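You operate a simulated robot arm through the tools that you are given. There is no shell and no other tool.

You are at the controls of a simulated robot arm. One attempt, no reset.

Task
Stack the boxes Day 6, Day 5, Day 7 from the bottom up, then roll the blue dolly home.
Fine: the three brown boxes on that dolly; home is its floor mark; the pile stands on the dolly; tow bar up before rolling; brake on at the end.

The check looks at the end state, three seconds after you hand in, the way a careful person would. Anything else that was tipped, shoved, dropped, spilled or broken makes it a failure.

Robot
A 6-joint arm with a two-finger parallel gripper, fixed in place. Base frame: the origin is at the foot of the arm, x ahead of it, y to its left, z up. Lengths are in mm, angles in degrees, forces in N, time in s.
Its first joint turns from -166.0 to 166.0 degrees. Payload 3.91 kg.
The TCP is the grasp point between the finger pads, 30 mm short of the fingertips. In the tool frame z runs along the fingers and y along their closing line. The gripper opens to 110 mm. The fingers are 20 mm wide and 10 mm thick; the gripper's body (48 by 112 mm) begins 55 mm behind the TCP.
Orientation is told as [roll, pitch, yaw] about the base's x, y, z axes, in that order, counted from this pose: with the fingers straight down and closing along the base's y, the tool's x points along the base's -x, its y along +y and its z along -z.

Tools
- The arm moves only by the tool drive_tool. Its arguments are lists of equal length, an entry for each row: "claw": the opening in per cent of the stroke, from 0 (shut) to 100 (fully open); "delta_pos": the shift along the tool's x, y, z in units of 50 mm (1.0 is 50 mm), a list of three; "angular": the turn, a rotation vector about the tool's x, y, z in units of 4 degrees (1.0 is 4 degrees), a list of three. In form: {"claw": [claw, ...], "delta_pos": [[x, y, z], ...], "angular": [[rx, ry, rz], ...]}. A call has 1 to 20 rows; each row shifts and turns the commanded pose from where the row before left it, along the tool's axes as they then stand. A call with a number of a shift or a turn outside -1 to 1 is refused whole. Rows are played at 5 a second. More than 50 mm and 8.6 degrees between two rows, or a gripper value outside its range, and nothing of the call is played. A pose out of reach is approached as far as the arm can. The call stops where the force on the tool passes 90 N (or 10 N more than at its start, if that is more) or the arm is blocked; 0.2 s more then pass. The fingers move at their own pace (about 108 mm/s each) and stop on an object; they squeeze with about 45 N. The grip force told is the motor's: it shows also when the fingers shut on nothing. Time passes only in rows, and 0.2 s behind the last, so rows that do not move let the fingers close. The reply holds the time, the measured pose of the TCP, the force on the tool along the base axes, the opening and the grip force, in the units named above and with some noise, with the torque about the TCP (base axes, N m) and any sound that the robot's microphone picked up, and new pictures: "views" is both (left out), scene, wrist or none.
- Cameras (640 x 400 px; columns grow to the right, rows downward): "scene" is fixed at [225.1, 488.8, 1391.5]; the picture's right is [-0.19, -0.98, 0.00], its down [-0.79, 0.15, -0.60] and it looks along [0.58, -0.11, -0.80] (base axes); focal length 250 px, centre (320, 200). "wrist" rides on the gripper at [72, 17, -103] in the tool frame; the picture's right is [-0.23, 0.97, 0.00], its down [-0.76, -0.18, -0.62] and it looks along [-0.61, -0.14, 0.78] (tool axes); focal length 222 px, centre (320, 200). There is no depth. A picture from a camera that has moved, and an enlarged one, comes with that camera's place and axes in the base frame and with its lens. The place of the scene camera against the robot may be out by one fixed shift of up to 12 mm in any direction.
- inspect(camera, box): a new picture of the part [left, top, right, bottom] of that camera's present view, enlarged. No time passes.
- sign_off(): hands the job in; it is judged then, once.

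Nothing tells you positions but the pictures and the camera data. Unless the task says otherwise, let go and move clear before handing in.

The tools are called by a JSON object that holds its "fn" and its "kwargs". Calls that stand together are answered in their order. drive_tool: Moves the arm, as the interface text tells. Its arguments: {"type":"object","properties":{"claw":{"type":"array","items":{"type":"number"}},"delta_pos":{"type":"array","items":{"type":"array","items":{"type":"number"}}},"angular":{"type":"array","items":{"type":"array","items":{"type":"number"}}},"views":{"type":"string","enum":["both","scene","wrist","none"]}},"required":["claw","delta_pos","angular"]} The other tools are called the same way: inspect (camera, box) takes an enlarged picture of a part of a camera's view; sign_off () hands the job in.

At the start:

```text
clock: 0.0
eef_pos: [553.1, 431.4, 1136.6]
tool_rot: [0.0, -0.1, 0.0]
force: [0.1, -0.4, -0.1]
wrist_torque: [0.01, -0.02, 0.01]
opening: 110.2
grasp_force: 0.0
```

scene: 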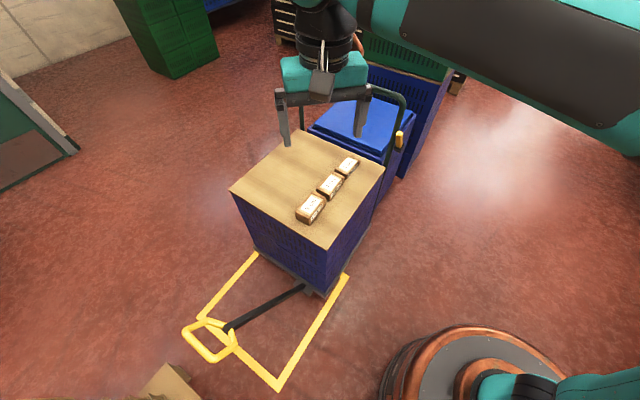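
wrist: 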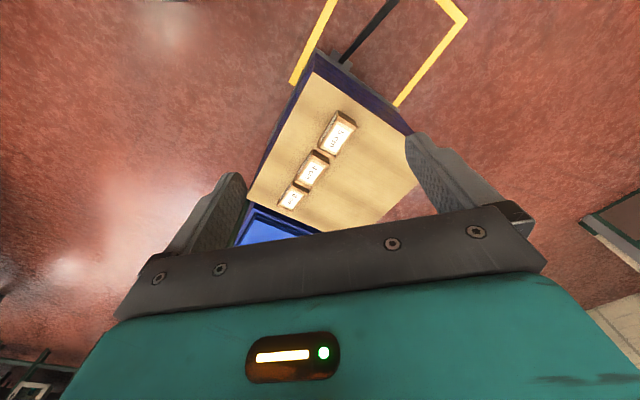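

I see a blue dolly with a wooden-top load, three small labelled boxes on it, a yellow floor mark in front and a tow bar lying down towards it. I'll zoom in on the details first.

{"fn": "inspect", "kwargs": {"camera": "scene", "box": [220, 120, 420, 245]}}

{"fn": "inspect", "kwargs": {"camera": "scene", "box": [160, 240, 380, 400]}}

{"fn": "inspect", "kwargs": {"camera": "wrist", "box": [240, 60, 440, 240]}}

{"fn": "inspect", "kwargs": {"camera": "scene", "box": [260, 0, 480, 200]}}

```text
3.20 times, centred on (320, 182) of scene
camera zoom: at [225.1, 488.8, 1391.5], right [-0.19, -0.98, 0.0], down [-0.79, 0.15, -0.6], along [0.58, -0.11, -0.8], focal length 800 px, centre (320, 256)
```

zoom: 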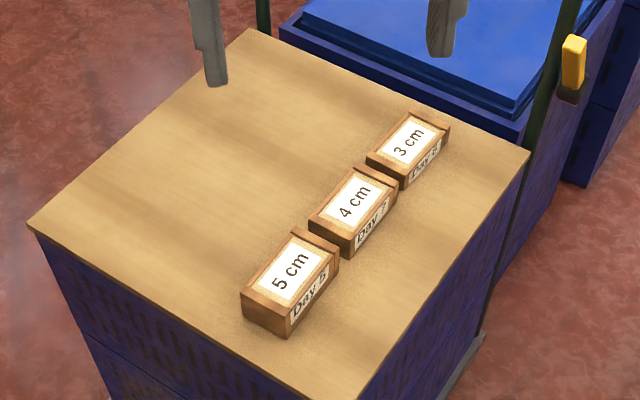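

```text
2.50 times, centred on (270, 320) of scene
camera zoom: at [225.1, 488.8, 1391.5], right [-0.19, -0.98, 0.0], down [-0.79, 0.15, -0.6], along [0.58, -0.11, -0.8], focal length 625 px, centre (445, -100)
```

zoom: 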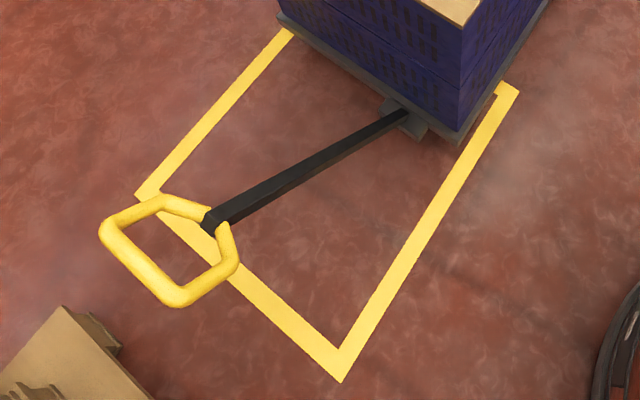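

```text
2.22 times, centred on (340, 150) of wrist
camera zoom: at [480.6, 447.7, 1240.0], right [0.23, 0.97, 0.0], down [0.76, -0.18, 0.62], along [0.61, -0.14, -0.78], focal length 494 px, centre (276, 311)
```

zoom: 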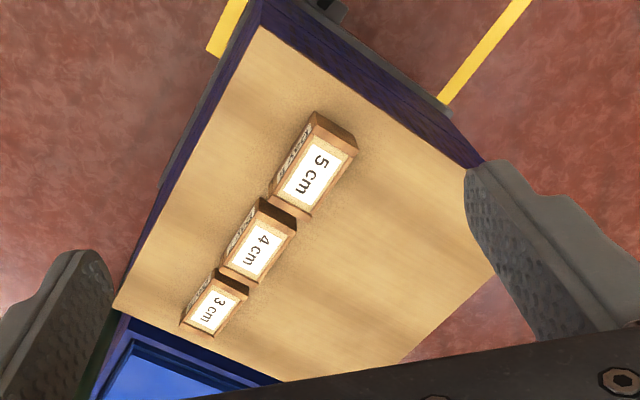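

```text
2.00 times, centred on (370, 100) of scene
camera zoom: at [225.1, 488.8, 1391.5], right [-0.19, -0.98, 0.0], down [-0.79, 0.15, -0.6], along [0.58, -0.11, -0.8], focal length 500 px, centre (220, 400)
```

zoom: 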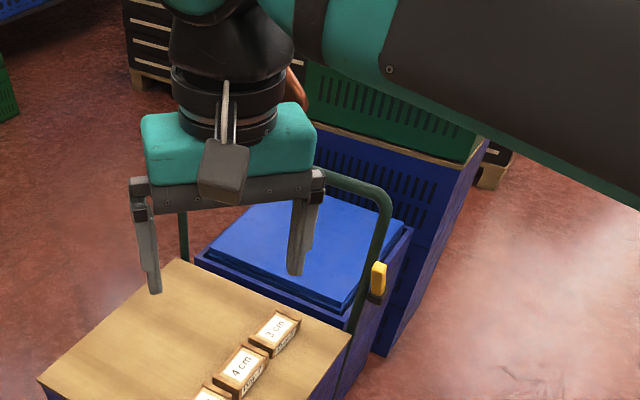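

The boxes sit on a wooden board on blue crates, about 645 mm up. The tow bar leans forward, and a green push frame with a yellow lever stands at the back. I'll zoom in on the labels and mechanisms before moving.

{"fn": "inspect", "kwargs": {"camera": "scene", "box": [290, 180, 340, 230]}}

{"fn": "inspect", "kwargs": {"camera": "scene", "box": [310, 165, 350, 205]}}

{"fn": "inspect", "kwargs": {"camera": "scene", "box": [330, 150, 365, 185]}}

{"fn": "inspect", "kwargs": {"camera": "scene", "box": [375, 110, 425, 160]}}

{"fn": "inspect", "kwargs": {"camera": "scene", "box": [280, 260, 360, 310]}}

{"fn": "inspect", "kwargs": {"camera": "scene", "box": [320, 160, 440, 290]}}

```text
8.00 times, centred on (315, 205) of scene
camera zoom: at [225.1, 488.8, 1391.5], right [-0.19, -0.98, 0.0], down [-0.79, 0.15, -0.6], along [0.58, -0.11, -0.8], focal length 2001 px, centre (360, 160)
```

zoom: 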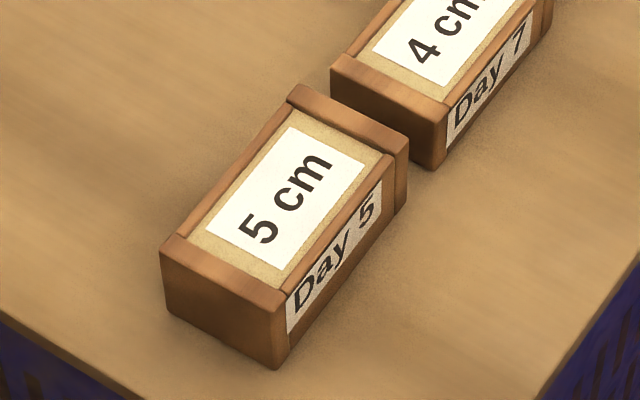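

```text
10.00 times, centred on (330, 185) of scene
camera zoom: at [225.1, 488.8, 1391.5], right [-0.19, -0.98, 0.0], down [-0.79, 0.15, -0.6], along [0.58, -0.11, -0.8], focal length 2501 px, centre (220, 350)
```

zoom: 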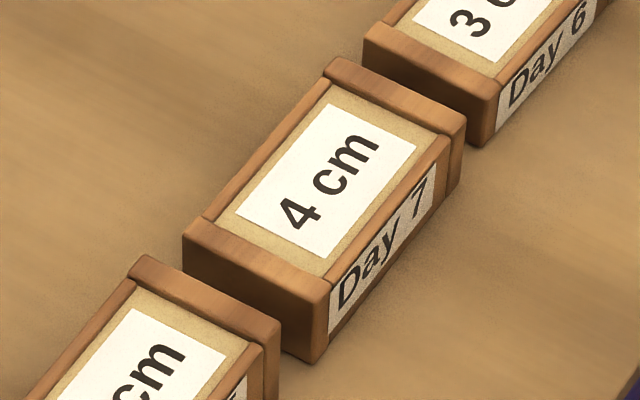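

```text
11.43 times, centred on (348, 168) of scene
camera zoom: at [225.1, 488.8, 1391.5], right [-0.19, -0.98, 0.0], down [-0.79, 0.15, -0.6], along [0.58, -0.11, -0.8], focal length 2858 px, centre (6, 571)
```

zoom: 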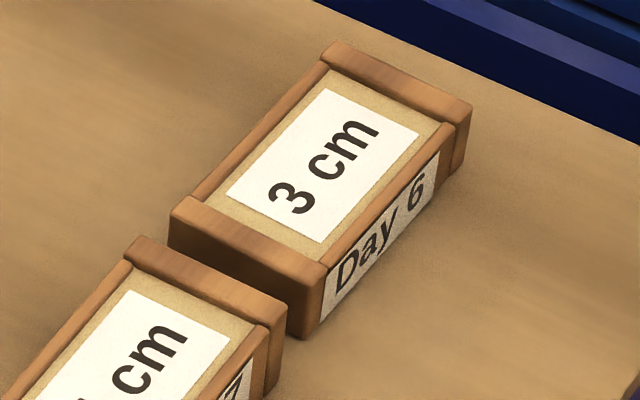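

```text
8.00 times, centred on (400, 135) of scene
camera zoom: at [225.1, 488.8, 1391.5], right [-0.19, -0.98, 0.0], down [-0.79, 0.15, -0.6], along [0.58, -0.11, -0.8], focal length 2001 px, centre (-320, 720)
```

zoom: 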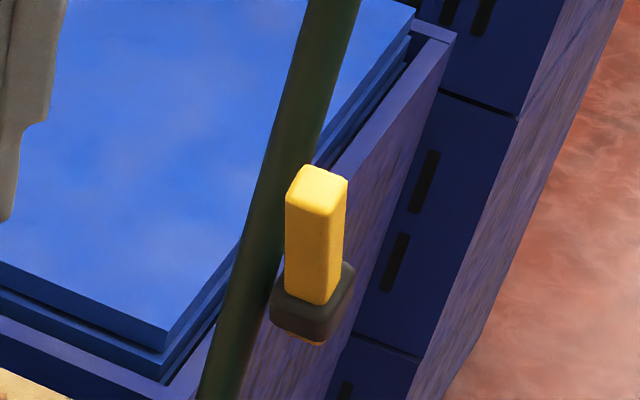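

```text
8.00 times, centred on (320, 285) of scene
camera zoom: at [225.1, 488.8, 1391.5], right [-0.19, -0.98, 0.0], down [-0.79, 0.15, -0.6], along [0.58, -0.11, -0.8], focal length 2001 px, centre (320, -480)
```

zoom: 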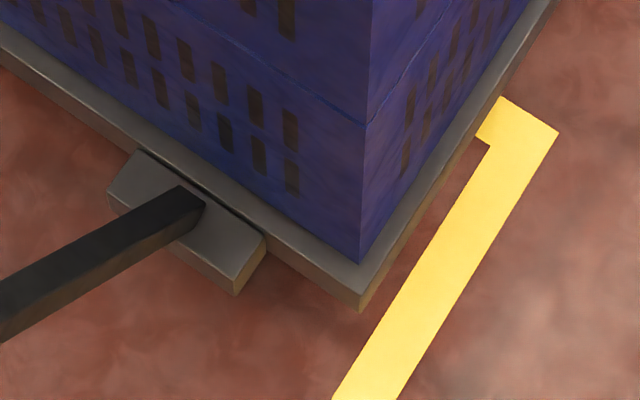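

```text
3.08 times, centred on (380, 225) of scene
camera zoom: at [225.1, 488.8, 1391.5], right [-0.19, -0.98, 0.0], down [-0.79, 0.15, -0.6], along [0.58, -0.11, -0.8], focal length 770 px, centre (135, 123)
```

zoom: 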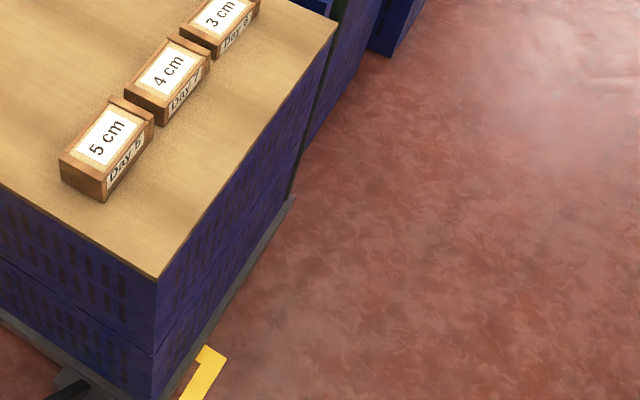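

Labels read: Day 5 is the 5 cm box, Day 7 the 4 cm, Day 6 the 3 cm. I'll move the wrist camera for a closer look at the yellow lever on the push frame, which is probably the brake.

{"fn": "drive_tool", "kwargs": {"claw": [100, 100, 100, 100, 100, 100, 100, 100, 100], "delta_pos": [[-0.416, -0.691, 0.393], [-0.416, -0.691, 0.393], [-0.416, -0.691, 0.393], [-0.416, -0.691, 0.393], [-0.416, -0.691, 0.393], [-0.416, -0.691, 0.393], [-0.416, -0.691, 0.393], [-0.416, -0.691, 0.393], [-0.416, -0.691, 0.393]], "angular": [[0, 0, 0], [0, 0, 0], [0, 0, 0], [0, 0, 0], [0, 0, 0], [0, 0, 0], [0, 0, 0], [0, 0, 0], [0, 0, 0]]}}

```text
clock: 2.0
eef_pos: [740.3, 120.0, 959.8]
tool_rot: [0.0, -0.1, 0.1]
force: [-0.6, -0.2, 0.0]
wrist_torque: [-0.05, -0.01, -0.01]
opening: 110.1
grasp_force: 0.1
camera wrist: at [666.7, 137.9, 1062.7], right [0.23, 0.97, 0.0], down [0.76, -0.18, 0.62], along [0.61, -0.14, -0.78], focal length 222 px, centre (320, 200)
```

scene: 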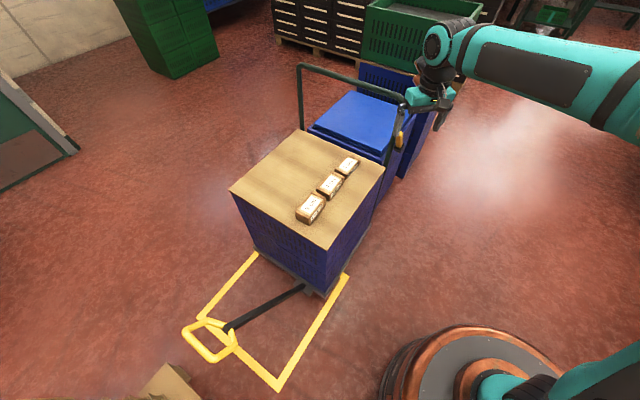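
wrist: 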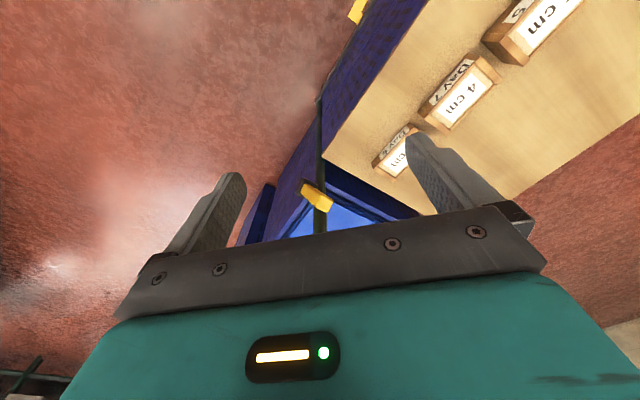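

The frame and lever are now clear of the arm in the scene view. I'll zoom in on both.

{"fn": "inspect", "kwargs": {"camera": "wrist", "box": [270, 150, 370, 230]}}

{"fn": "inspect", "kwargs": {"camera": "scene", "box": [280, 50, 440, 170]}}

{"fn": "inspect", "kwargs": {"camera": "wrist", "box": [300, 0, 480, 180]}}

```text
5.00 times, centred on (320, 190) of wrist
camera zoom: at [666.7, 137.9, 1062.7], right [0.23, 0.97, 0.0], down [0.76, -0.18, 0.62], along [0.61, -0.14, -0.78], focal length 1111 px, centre (320, 250)
```

zoom: 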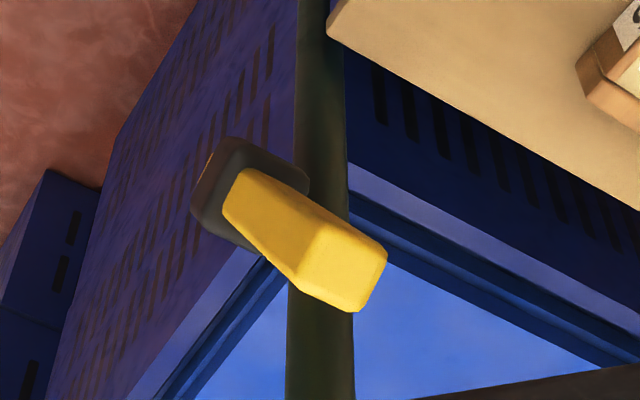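

```text
3.33 times, centred on (360, 110) of scene
camera zoom: at [225.1, 488.8, 1391.5], right [-0.19, -0.98, 0.0], down [-0.79, 0.15, -0.6], along [0.58, -0.11, -0.8], focal length 834 px, centre (187, 500)
```

zoom: 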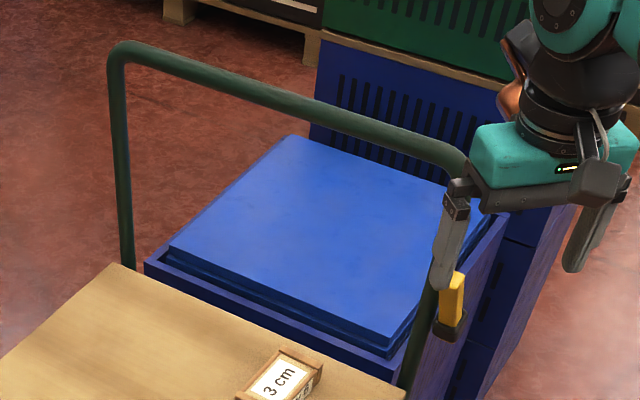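

```text
2.22 times, centred on (390, 90) of wrist
camera zoom: at [666.7, 137.9, 1062.7], right [0.23, 0.97, 0.0], down [0.76, -0.18, 0.62], along [0.61, -0.14, -0.78], focal length 494 px, centre (164, 444)
```

zoom: 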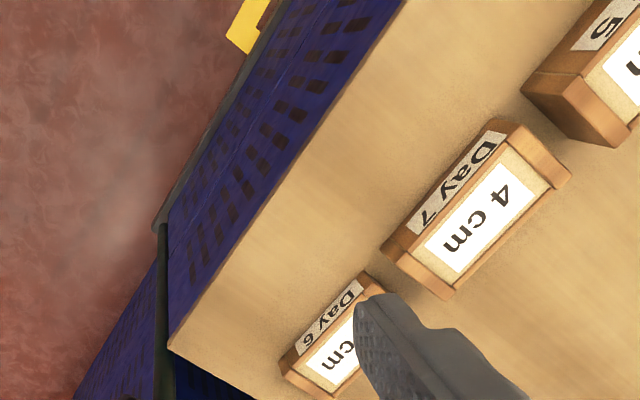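

The yellow lever is on the frame's right leg, leaning toward the tow-bar side (tip near [827, 106, 864], base near [875, 61, 758]). I'll stack first, leaving Day 6 where it is as the base. Next I'll go above Day 5 (~[723, 424]) and turn so the fingers close across its short side.

{"fn": "drive_tool", "kwargs": {"claw": [100, 100, 100, 100, 100, 100, 100, 100, 100, 100, 100, 100, 100, 100, 100, 100, 100, 100, 100, 100], "delta_pos": [[0.0425, 0.76, 0.275], [0.0425, 0.76, 0.275], [0.0425, 0.76, 0.275], [0.0425, 0.76, 0.275], [0.0425, 0.76, 0.275], [0.0425, 0.76, 0.275], [0.0425, 0.76, 0.275], [0.0425, 0.76, 0.275], [0, 0, 0], [0, 0, 0], [0, 0, 0], [0, 0, 0], [0, 0, 0], [0, 0, 0], [0, 0, 0], [0, 0, 0], [0, 0, 0], [0, 0, 0], [0, 0, 0], [0, 0, 0]], "angular": [[0, 0, 0], [0, 0, 0], [0, 0, 0], [0, 0, 0], [0, 0, 0], [0, 0, 0], [0, 0, 0], [0, 0, 0], [0, 0, 0.9375], [0, 0, 0.9375], [0, 0, 0.9375], [0, 0, 0.9375], [0, 0, 0.9375], [0, 0, 0.9375], [0, 0, 0.9375], [0, 0, 0.9375], [0, 0, 0.9375], [0, 0, 0.9375], [0, 0, 0.9375], [0, 0, 0.9375]]}}

```text
clock: 6.2
eef_pos: [723.0, 422.7, 849.4]
tool_rot: [0.0, 0.0, -45.1]
force: [0.0, -0.1, 0.2]
wrist_torque: [-0.02, 0.0, -0.01]
opening: 110.0
grasp_force: 0.1
camera wrist: at [684.7, 487.4, 952.5], right [0.85, 0.53, 0.0], down [0.41, -0.66, 0.62], along [0.33, -0.53, -0.78], focal length 222 px, centre (320, 200)
```

scene: 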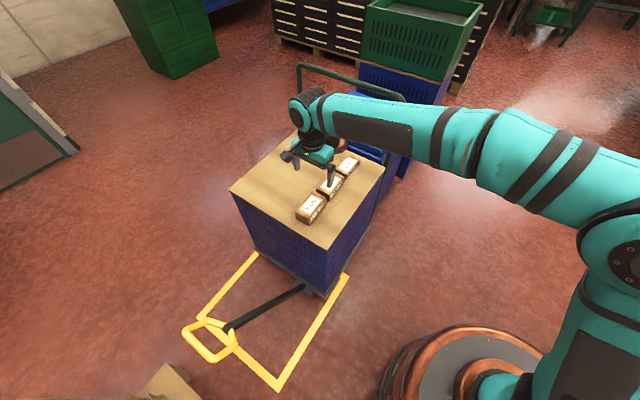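
wrist: 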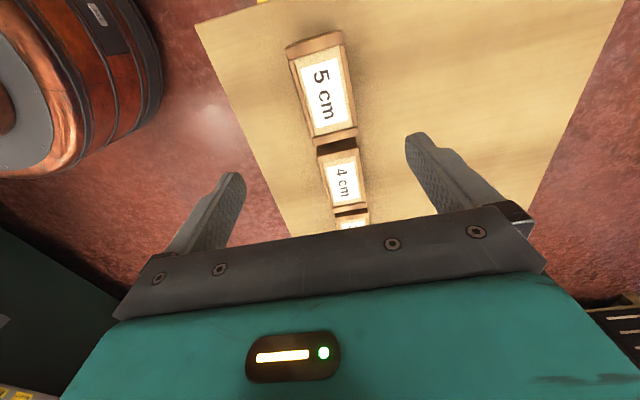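

I'm above Day 5 with the fingers set to close across it. I'll zoom in to measure the box positions accurately.

{"fn": "inspect", "kwargs": {"camera": "wrist", "box": [260, 20, 400, 150]}}

{"fn": "inspect", "kwargs": {"camera": "wrist", "box": [290, 120, 390, 240]}}

```text
3.08 times, centred on (330, 85) of wrist
camera zoom: at [684.7, 487.4, 952.5], right [0.85, 0.53, 0.0], down [0.41, -0.66, 0.62], along [0.33, -0.53, -0.78], focal length 684 px, centre (289, 554)
```

zoom: 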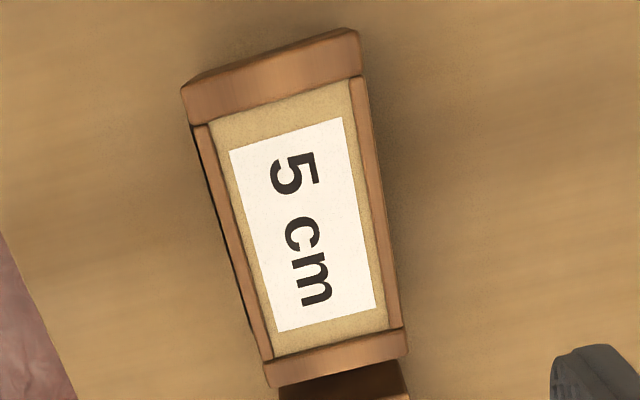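

```text
3.33 times, centred on (340, 180) of wrist
camera zoom: at [684.7, 487.4, 952.5], right [0.85, 0.53, 0.0], down [0.41, -0.66, 0.62], along [0.33, -0.53, -0.78], focal length 740 px, centre (253, 267)
```

zoom: 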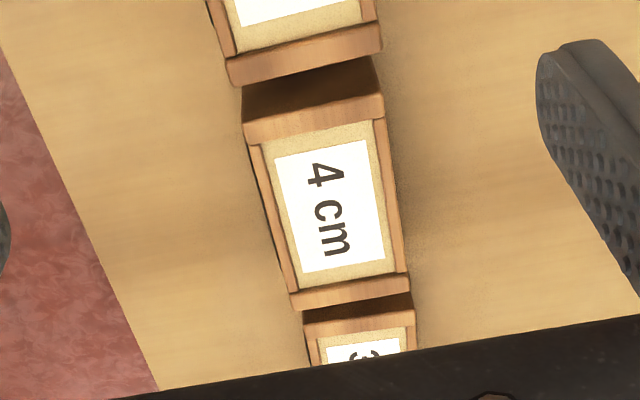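

Triangulating gives box tops of about 681 for Day 5 and 671 for Day 7, with the board near 631. Day 5 is centred about 7 mm and 9 mm off in tool x and y. I'll centre on it and lower the open fingers around it.

{"fn": "drive_tool", "kwargs": {"claw": [100, 100, 100, 100, 100, 100, 100], "delta_pos": [[0.134, 0.172, 0], [0, 0, 0.8], [0, 0, 0.8], [0, 0, 0.8], [0, 0, 0.6], [0, 0, 0.3], [0, 0, 0.2]], "angular": [[0, 0, 0], [0, 0, 0], [0, 0, 0], [0, 0, 0], [0, 0, 0], [0, 0, 0], [0, 0, 0]]}}

```text
clock: 7.8
eef_pos: [725.2, 435.6, 673.6]
tool_rot: [0.0, 0.0, -45.0]
force: [0.1, 0.8, 0.3]
wrist_torque: [-0.02, 0.01, 0.02]
opening: 109.9
grasp_force: 0.0
camera wrist: at [685.5, 498.7, 777.5], right [0.85, 0.53, 0.0], down [0.41, -0.66, 0.62], along [0.33, -0.53, -0.78], focal length 222 px, centre (320, 200)
```

scene: 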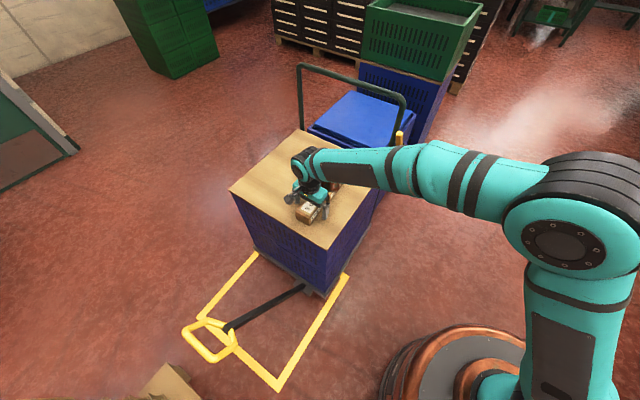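
wrist: 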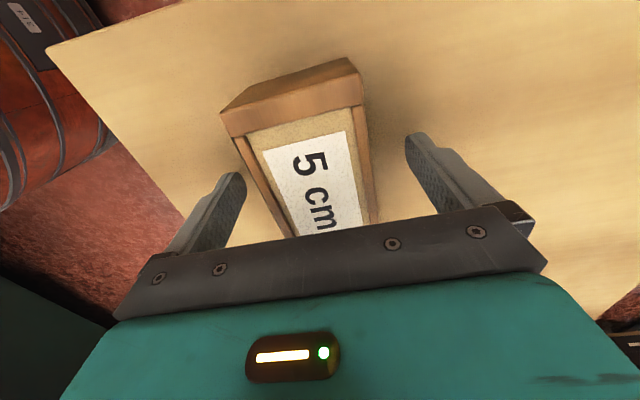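

Day 5 is centred between the fingers. I'll zoom in to refine the height before gripping.

{"fn": "inspect", "kwargs": {"camera": "wrist", "box": [200, 50, 440, 240]}}

{"fn": "inspect", "kwargs": {"camera": "scene", "box": [275, 170, 345, 240]}}

```text
2.11 times, centred on (320, 145) of wrist
camera zoom: at [685.5, 498.7, 777.5], right [0.85, 0.53, 0.0], down [0.41, -0.66, 0.62], along [0.33, -0.53, -0.78], focal length 468 px, centre (320, 316)
```

zoom: 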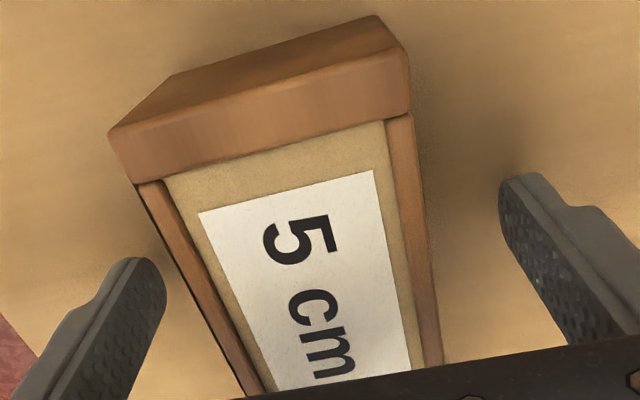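

```text
5.71 times, centred on (310, 205) of scene
camera zoom: at [225.1, 488.8, 1391.5], right [-0.19, -0.98, 0.0], down [-0.79, 0.15, -0.6], along [0.58, -0.11, -0.8], focal length 1429 px, centre (377, 171)
```

zoom: 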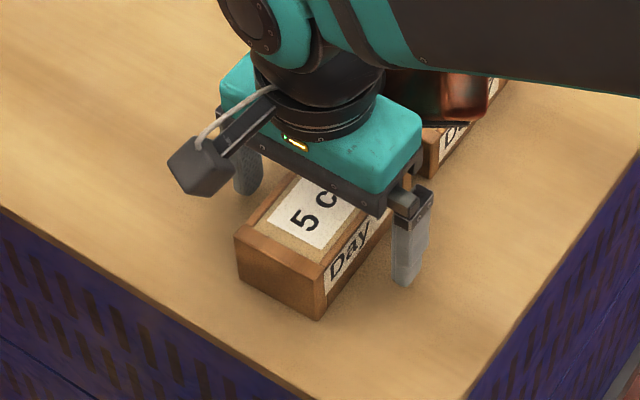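

Day 5's top is confirmed at about 681 and it is well centred. I'll drop 5 mm and close the gripper on it.

{"fn": "drive_tool", "kwargs": {"claw": [100, 0, 0, 0, 0], "delta_pos": [[0, 0, 0.1], [0, 0, 0], [0, 0, 0], [0, 0, 0], [0, 0, 0]], "angular": [[0, 0, 0], [0, 0, 0], [0, 0, 0], [0, 0, 0], [0, 0, 0]], "views": "both"}}

```text
clock: 9.0
eef_pos: [724.8, 435.5, 669.0]
tool_rot: [0.0, 0.0, -45.0]
force: [-0.2, -0.3, -0.1]
wrist_torque: [-0.02, -0.07, 0.06]
opening: 59.7
grasp_force: 44.9
camera wrist: at [685.6, 498.9, 772.7], right [0.85, 0.53, 0.0], down [0.41, -0.66, 0.62], along [0.33, -0.53, -0.78], focal length 222 px, centre (320, 200)
```

scene: 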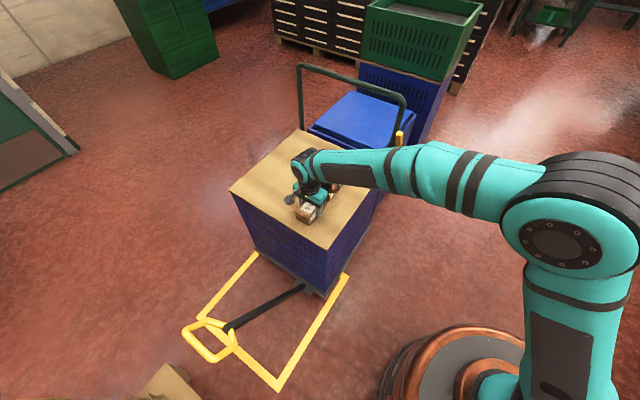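
wrist: 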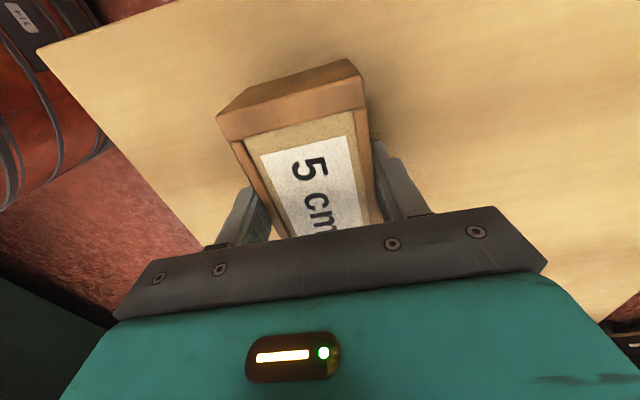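

Gripped at 59.7 mm, which matches the box width. I'll lift and carry Day 5 over Day 6 (~[908.5, 251]), then check clearance from the push frame.

{"fn": "drive_tool", "kwargs": {"claw": [0, 0, 0, 0, 0, 0, 0, 0, 0, 0, 0, 0, 0, 0, 0], "delta_pos": [[0, 0, -0.2], [0, 0, -0.5], [0, 0, -0.6], [0, 0, -0.7], [0, 0, -0.5], [-0.4, 0, 0], [-0.55, 0, 0], [-0.6, 0, 0], [-0.6, 0, 0], [-0.6, 0, 0], [-0.6, 0, 0], [-0.6, 0, 0], [-0.55, 0, 0], [-0.4, 0, 0], [-0.306, -0.011, 0]], "angular": [[0, 0, 0], [0, 0, 0], [0, 0, 0], [0, 0, 0], [0, 0, 0], [0, 0, 0], [0, 0, 0], [0, 0, 0], [0, 0, 0], [0, 0, 0], [0, 0, 0], [0, 0, 0], [0, 0, 0], [0, 0, 0], [0, 0, 0]]}}

```text
clock: 12.2
eef_pos: [907.9, 250.8, 795.0]
tool_rot: [0.1, 0.0, -45.0]
force: [-0.3, 1.1, -2.3]
wrist_torque: [0.01, 0.01, 0.01]
opening: 59.9
grasp_force: 45.2
camera wrist: at [869.5, 314.7, 898.0], right [0.85, 0.53, 0.0], down [0.41, -0.66, 0.62], along [0.33, -0.53, -0.78], focal length 222 px, centre (320, 200)
```

scene: 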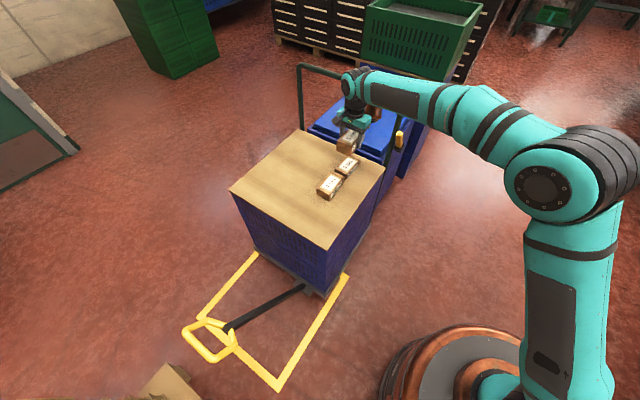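
wrist: 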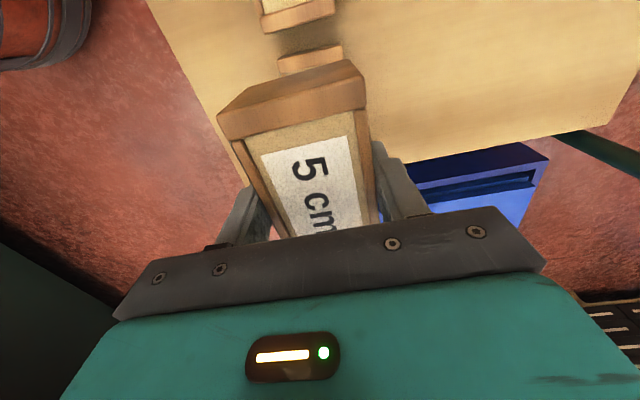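

Day 5 is above Day 6. I'll check the alignment and the clearances to the lever and frame.

{"fn": "inspect", "kwargs": {"camera": "scene", "box": [310, 60, 430, 210]}}

{"fn": "inspect", "kwargs": {"camera": "wrist", "box": [210, 0, 400, 130]}}

```text
2.67 times, centred on (370, 135) of scene
camera zoom: at [225.1, 488.8, 1391.5], right [-0.19, -0.98, 0.0], down [-0.79, 0.15, -0.6], along [0.58, -0.11, -0.8], focal length 667 px, centre (187, 373)
```

zoom: 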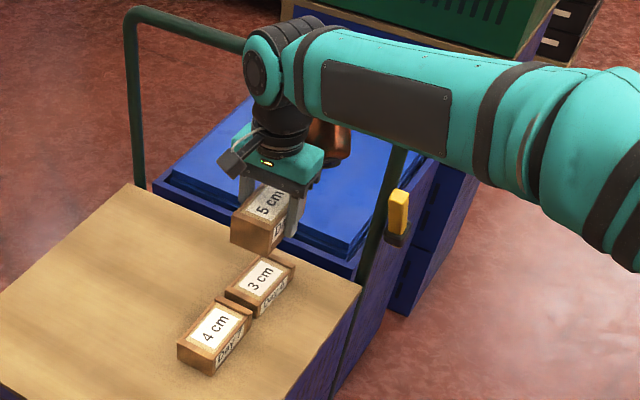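

```text
3.08 times, centred on (305, 65) of wrist
camera zoom: at [869.5, 314.7, 898.0], right [0.85, 0.53, 0.0], down [0.41, -0.66, 0.62], along [0.33, -0.53, -0.78], focal length 684 px, centre (366, 615)
```

zoom: 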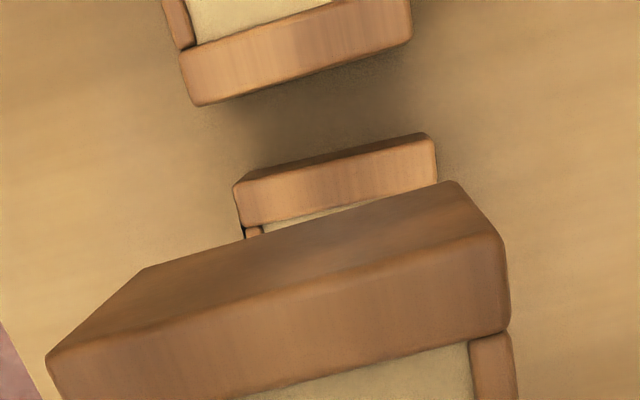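

Clearances look fine. Day 6 looks a few mm off from Day 5 sideways, so I'll measure it more closely.

{"fn": "inspect", "kwargs": {"camera": "wrist", "box": [265, 30, 360, 90]}}

{"fn": "inspect", "kwargs": {"camera": "scene", "box": [325, 120, 385, 200]}}

```text
6.67 times, centred on (312, 60) of wrist
camera zoom: at [869.5, 314.7, 898.0], right [0.85, 0.53, 0.0], down [0.41, -0.66, 0.62], along [0.33, -0.53, -0.78], focal length 1481 px, centre (370, 1133)
```

zoom: 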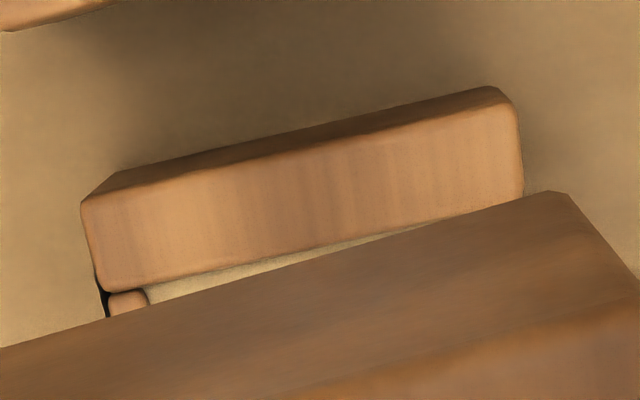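

```text
5.00 times, centred on (355, 160) of scene
camera zoom: at [225.1, 488.8, 1391.5], right [-0.19, -0.98, 0.0], down [-0.79, 0.15, -0.6], along [0.58, -0.11, -0.8], focal length 1250 px, centre (145, 400)
```

zoom: 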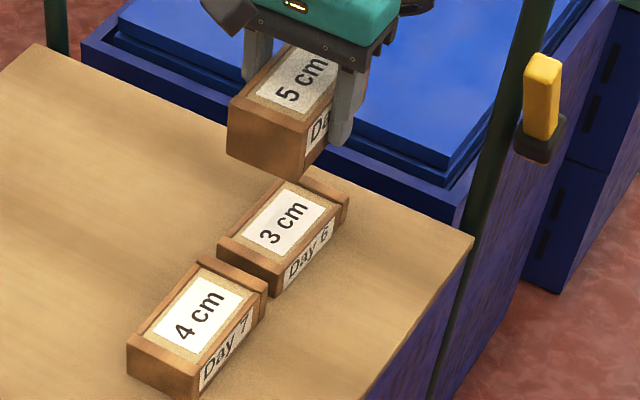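

Day 6 is turned about 2° relative to the gripper, and otherwise Day 5 lines up well. I'll turn 2°, lower close to contact, and watch the force.

{"fn": "drive_tool", "kwargs": {"claw": [0, 0, 0, 0, 0, 0, 0], "delta_pos": [[0, 0.014, 0], [0, 0, 0.4], [0, 0, 0.5], [0, 0, 0.5], [0, 0, 0.3], [0, 0, 0.12], [0, 0, 0.04]], "angular": [[0, 0, 0.5], [0, 0, 0], [0, 0, 0], [0, 0, 0], [0, 0, 0], [0, 0, 0], [0, 0, 0]]}}

{"fn": "inspect", "kwargs": {"camera": "scene", "box": [325, 120, 385, 200]}}

```text
clock: 13.8
eef_pos: [908.3, 251.8, 699.6]
tool_rot: [0.0, 0.1, -47.1]
force: [-0.3, -0.2, -1.8]
wrist_torque: [-0.03, 0.0, -0.02]
opening: 59.8
grasp_force: 45.0
camera wrist: at [872.3, 315.9, 804.3], right [0.87, 0.5, 0.0], down [0.39, -0.68, 0.62], along [0.31, -0.54, -0.78], focal length 222 px, centre (320, 200)
```

scene: 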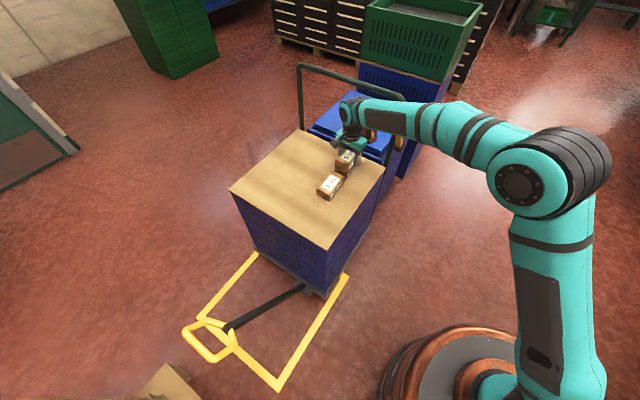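
wrist: 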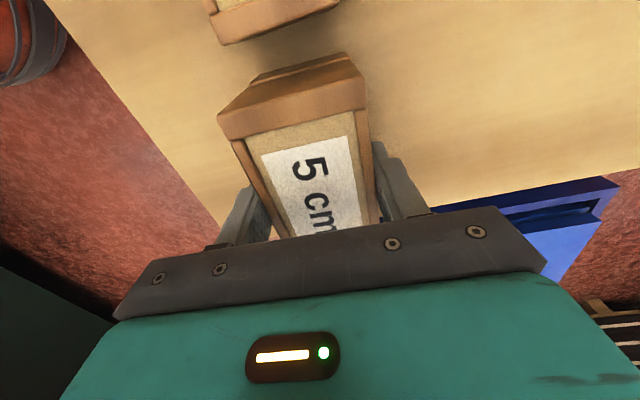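

```text
5.00 times, centred on (355, 160) of scene
camera zoom: at [225.1, 488.8, 1391.5], right [-0.19, -0.98, 0.0], down [-0.79, 0.15, -0.6], along [0.58, -0.11, -0.8], focal length 1250 px, centre (145, 400)
```

zoom: 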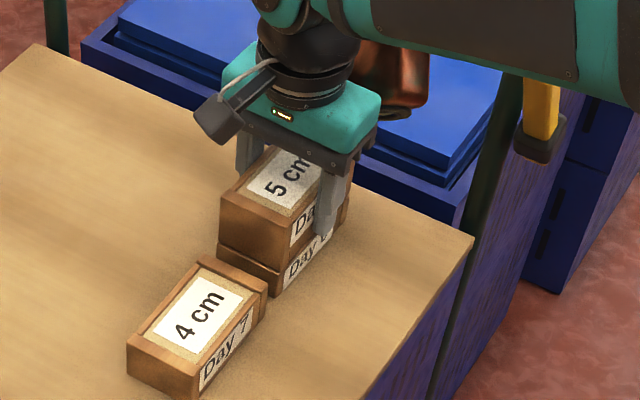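

Day 5 is almost on Day 6 and looks lined up. I'll lower it in 1 mm steps until the force shows contact.

{"fn": "drive_tool", "kwargs": {"claw": [0, 0], "delta_pos": [[0, 0, 0.02], [0, 0, 0]], "angular": [[0, 0, 0], [0, 0, 0]], "views": "none"}}

{"fn": "inspect", "kwargs": {"camera": "wrist", "box": [210, 30, 390, 150]}}

```text
clock: 14.4
eef_pos: [907.9, 250.6, 699.5]
tool_rot: [-0.1, 0.0, -47.0]
force: [0.4, -0.1, -2.8]
wrist_torque: [0.01, -0.01, -0.01]
opening: 60.0
grasp_force: 45.1
```

```text
3.33 times, centred on (300, 90) of wrist
camera zoom: at [872.3, 315.8, 803.4], right [0.87, 0.5, 0.0], down [0.39, -0.68, 0.62], along [0.31, -0.54, -0.78], focal length 740 px, centre (387, 567)
```

zoom: 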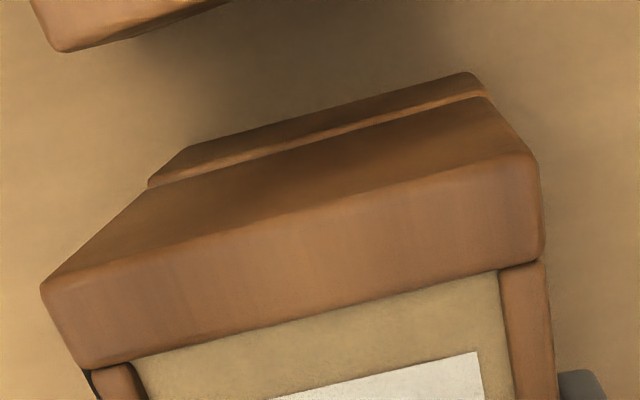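

Alignment looks very good. I'll keep lowering gently.

{"fn": "drive_tool", "kwargs": {"claw": [0, 0], "delta_pos": [[0, 0, 0.03], [0, 0, 0]], "angular": [[0, 0, 0], [0, 0, 0]], "views": "none"}}

```text
clock: 15.0
eef_pos: [909.0, 251.9, 700.4]
tool_rot: [0.1, 0.0, -47.0]
force: [0.7, 0.0, 6.1]
wrist_torque: [0.04, 0.08, 0.07]
opening: 59.5
grasp_force: 45.0
```

Contact: the force went from -2.5 to +6 N. I'll release and go straight up.

{"fn": "drive_tool", "kwargs": {"claw": [80, 80, 80, 80, 80, 80, 80, 80], "delta_pos": [[0, 0, 0], [0, 0, 0], [0, 0, 0], [0, 0, -0.2], [0, 0, -0.5], [0, 0, -0.8], [0, 0, -0.8], [0, 0, -0.5]], "angular": [[0, 0, 0], [0, 0, 0], [0, 0, 0], [0, 0, 0], [0, 0, 0], [0, 0, 0], [0, 0, 0], [0, 0, 0]]}}

{"fn": "inspect", "kwargs": {"camera": "scene", "box": [305, 120, 385, 210]}}

{"fn": "inspect", "kwargs": {"camera": "wrist", "box": [230, 0, 410, 150]}}

```text
clock: 16.8
eef_pos: [909.7, 250.5, 839.7]
tool_rot: [0.0, -0.1, -47.0]
force: [-0.5, -0.3, 0.2]
wrist_torque: [0.01, 0.0, -0.01]
opening: 88.2
grasp_force: 0.1
camera wrist: at [872.8, 316.1, 942.1], right [0.87, 0.5, 0.0], down [0.39, -0.68, 0.62], along [0.31, -0.54, -0.78], focal length 222 px, centre (320, 200)
```

scene: 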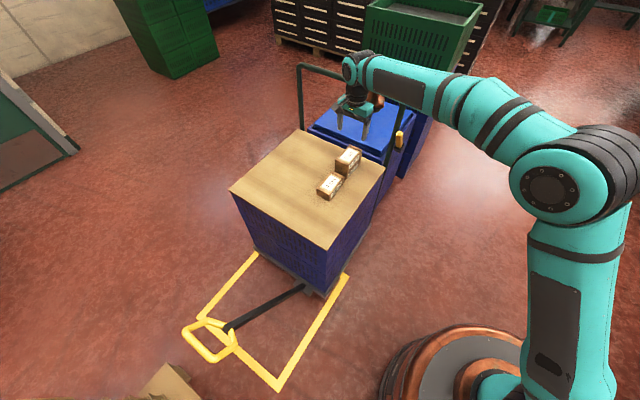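
wrist: 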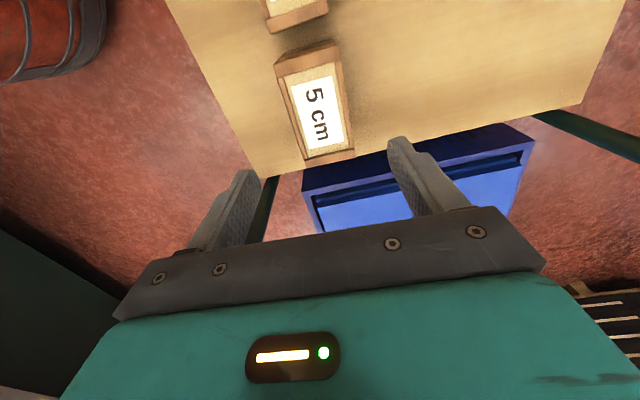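

```text
4.44 times, centred on (345, 165) of scene
camera zoom: at [225.1, 488.8, 1391.5], right [-0.19, -0.98, 0.0], down [-0.79, 0.15, -0.6], along [0.58, -0.11, -0.8], focal length 1112 px, centre (209, 356)
```

zoom: 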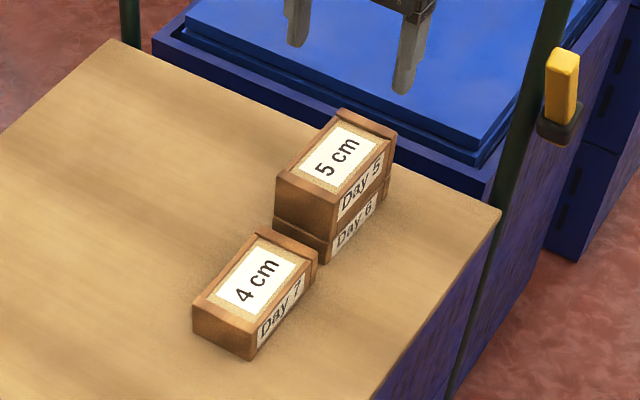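

```text
2.67 times, centred on (320, 75) of wrist
camera zoom: at [872.8, 316.1, 942.1], right [0.87, 0.5, 0.0], down [0.39, -0.68, 0.62], along [0.31, -0.54, -0.78], focal length 592 px, centre (320, 533)
```

zoom: 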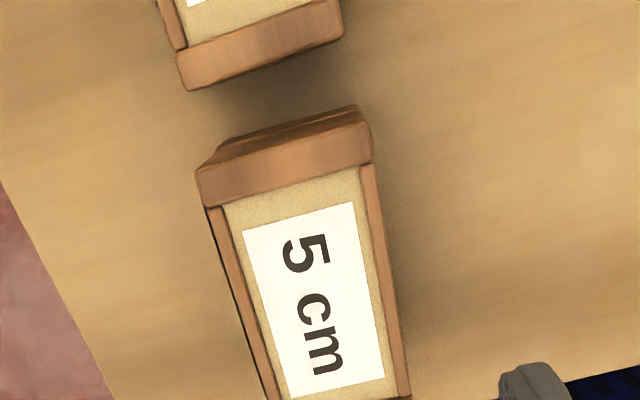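

Day 5 sits squarely on Day 6. Now I'll go above Day 7 (~[817, 342]) to measure and pick it up.

{"fn": "drive_tool", "kwargs": {"claw": [100, 100, 100, 100, 100, 100, 100], "delta_pos": [[0, 0, 0], [0.4, 0, 0], [0.6, 0, 0], [0.6, 0, 0], [0.6, 0, 0], [0.392, 0, 0], [0, 0, 0]], "angular": [[0, 0, -0.5], [0, 0, 0], [0, 0, 0], [0, 0, 0], [0, 0, 0], [0, 0, 0], [0, 0, 0]]}}

{"fn": "inspect", "kwargs": {"camera": "wrist", "box": [250, 10, 430, 160]}}

```text
clock: 18.4
eef_pos: [816.2, 342.9, 838.8]
tool_rot: [0.0, -0.1, -45.0]
force: [-0.1, -0.2, 1.1]
wrist_torque: [0.0, 0.03, 0.02]
opening: 110.0
grasp_force: 0.0
camera wrist: at [778.1, 406.7, 941.1], right [0.85, 0.53, 0.0], down [0.41, -0.66, 0.62], along [0.33, -0.53, -0.78], focal length 222 px, centre (320, 200)
```

scene: 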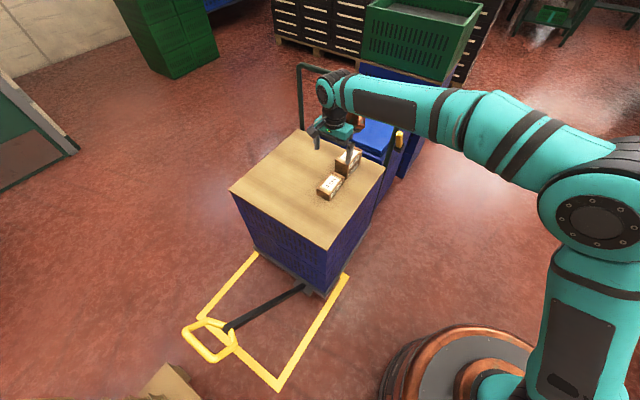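
wrist: 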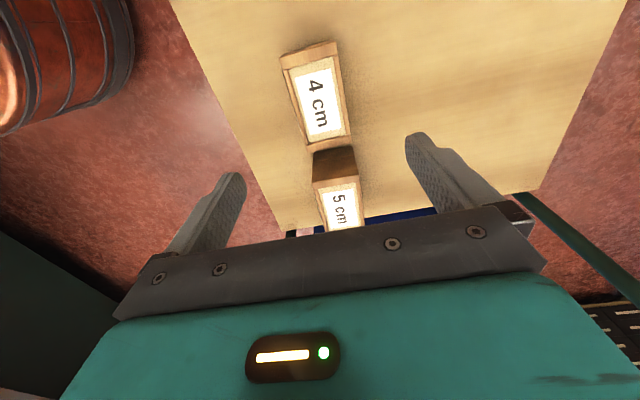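

```text
2.67 times, centred on (340, 85) of wrist
camera zoom: at [778.1, 406.7, 941.1], right [0.85, 0.53, 0.0], down [0.41, -0.66, 0.62], along [0.33, -0.53, -0.78], focal length 592 px, centre (267, 507)
```

zoom: 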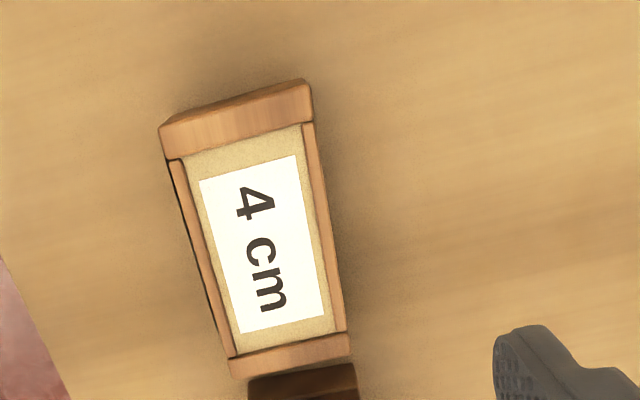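

Day 7 is centred and aligned. I'll descend around it.

{"fn": "drive_tool", "kwargs": {"claw": [100, 100, 100, 100, 100, 100], "delta_pos": [[-0.012, -0.013, 0.5], [0, 0, 0.9], [0, 0, 0.9], [0, 0, 0.7], [0, 0, 0.35], [0, 0, 0.1]], "angular": [[0, 0, 0], [0, 0, 0], [0, 0, 0], [0, 0, 0], [0, 0, 0], [0, 0, 0]]}}

{"fn": "inspect", "kwargs": {"camera": "scene", "box": [295, 130, 385, 220]}}

```text
clock: 19.8
eef_pos: [817.4, 342.3, 665.8]
tool_rot: [0.1, 0.1, -44.9]
force: [0.5, -0.4, -0.6]
wrist_torque: [-0.05, -0.01, 0.02]
opening: 110.1
grasp_force: 0.0
camera wrist: at [778.4, 405.8, 769.3], right [0.85, 0.53, 0.0], down [0.41, -0.66, 0.62], along [0.33, -0.53, -0.78], focal length 222 px, centre (320, 200)
```

scene: 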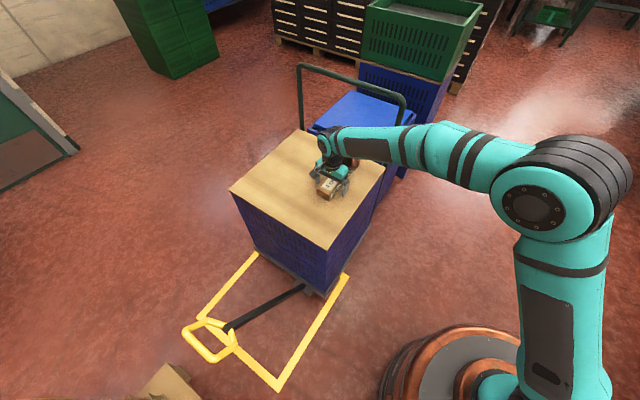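
wrist: 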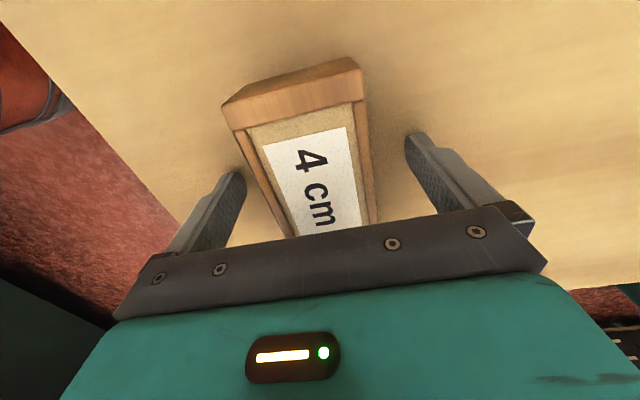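

```text
4.44 times, centred on (340, 175) of scene
camera zoom: at [225.1, 488.8, 1391.5], right [-0.19, -0.98, 0.0], down [-0.79, 0.15, -0.6], along [0.58, -0.11, -0.8], focal length 1112 px, centre (231, 311)
```

zoom: 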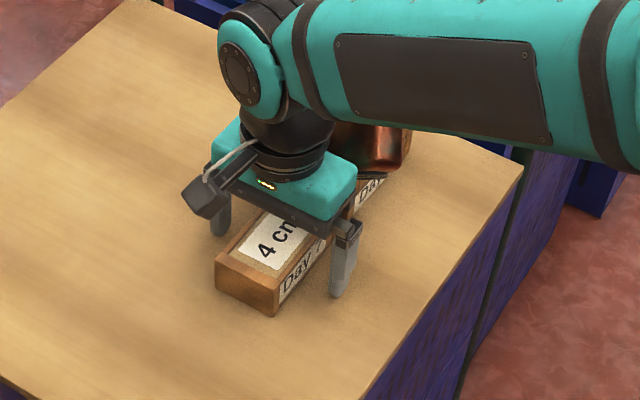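

Fingers straddle Day 7 with no contact forces. I'll close and lift it high enough to clear the stack.

{"fn": "drive_tool", "kwargs": {"claw": [0, 0, 0, 0, 0, 0, 0, 0, 0, 0], "delta_pos": [[0, 0, 0], [0, 0, 0], [0, 0, 0], [0, 0, 0], [0, 0, -0.2], [0, 0, -0.6], [0, 0, -0.8], [0, 0, -0.8], [0, 0, -0.6], [0, 0, -0.2]], "angular": [[0, 0, 0], [0, 0, 0], [0, 0, 0], [0, 0, 0], [0, 0, 0], [0, 0, 0], [0, 0, 0], [0, 0, 0], [0, 0, 0], [0, 0, 0]]}}

```text
clock: 22.0
eef_pos: [818.7, 341.5, 825.6]
tool_rot: [-0.1, 0.1, -45.0]
force: [0.1, -0.4, -1.6]
wrist_torque: [0.03, 0.02, 0.03]
opening: 59.8
grasp_force: 45.4
camera wrist: at [778.3, 405.6, 929.3], right [0.85, 0.53, 0.0], down [0.41, -0.66, 0.62], along [0.33, -0.53, -0.78], focal length 222 px, centre (320, 200)
```

scene: 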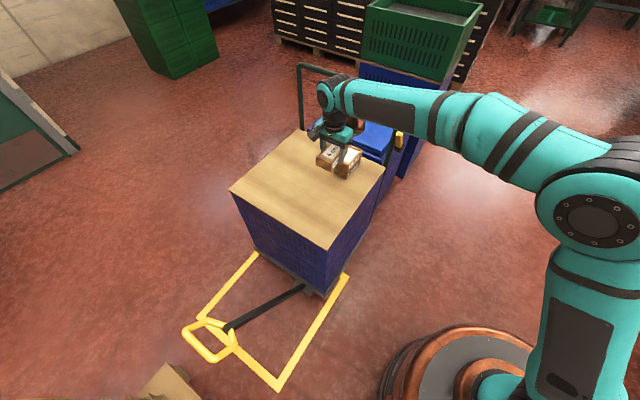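
wrist: 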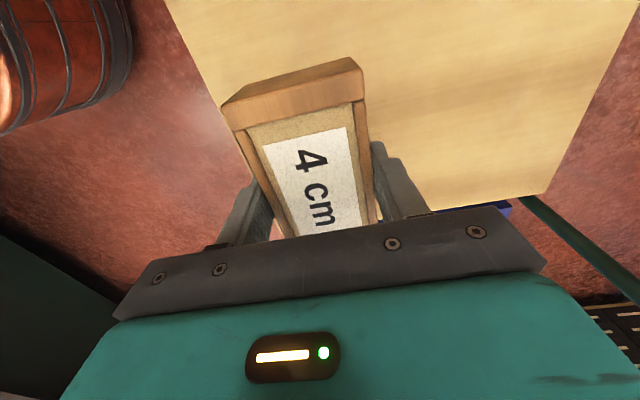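

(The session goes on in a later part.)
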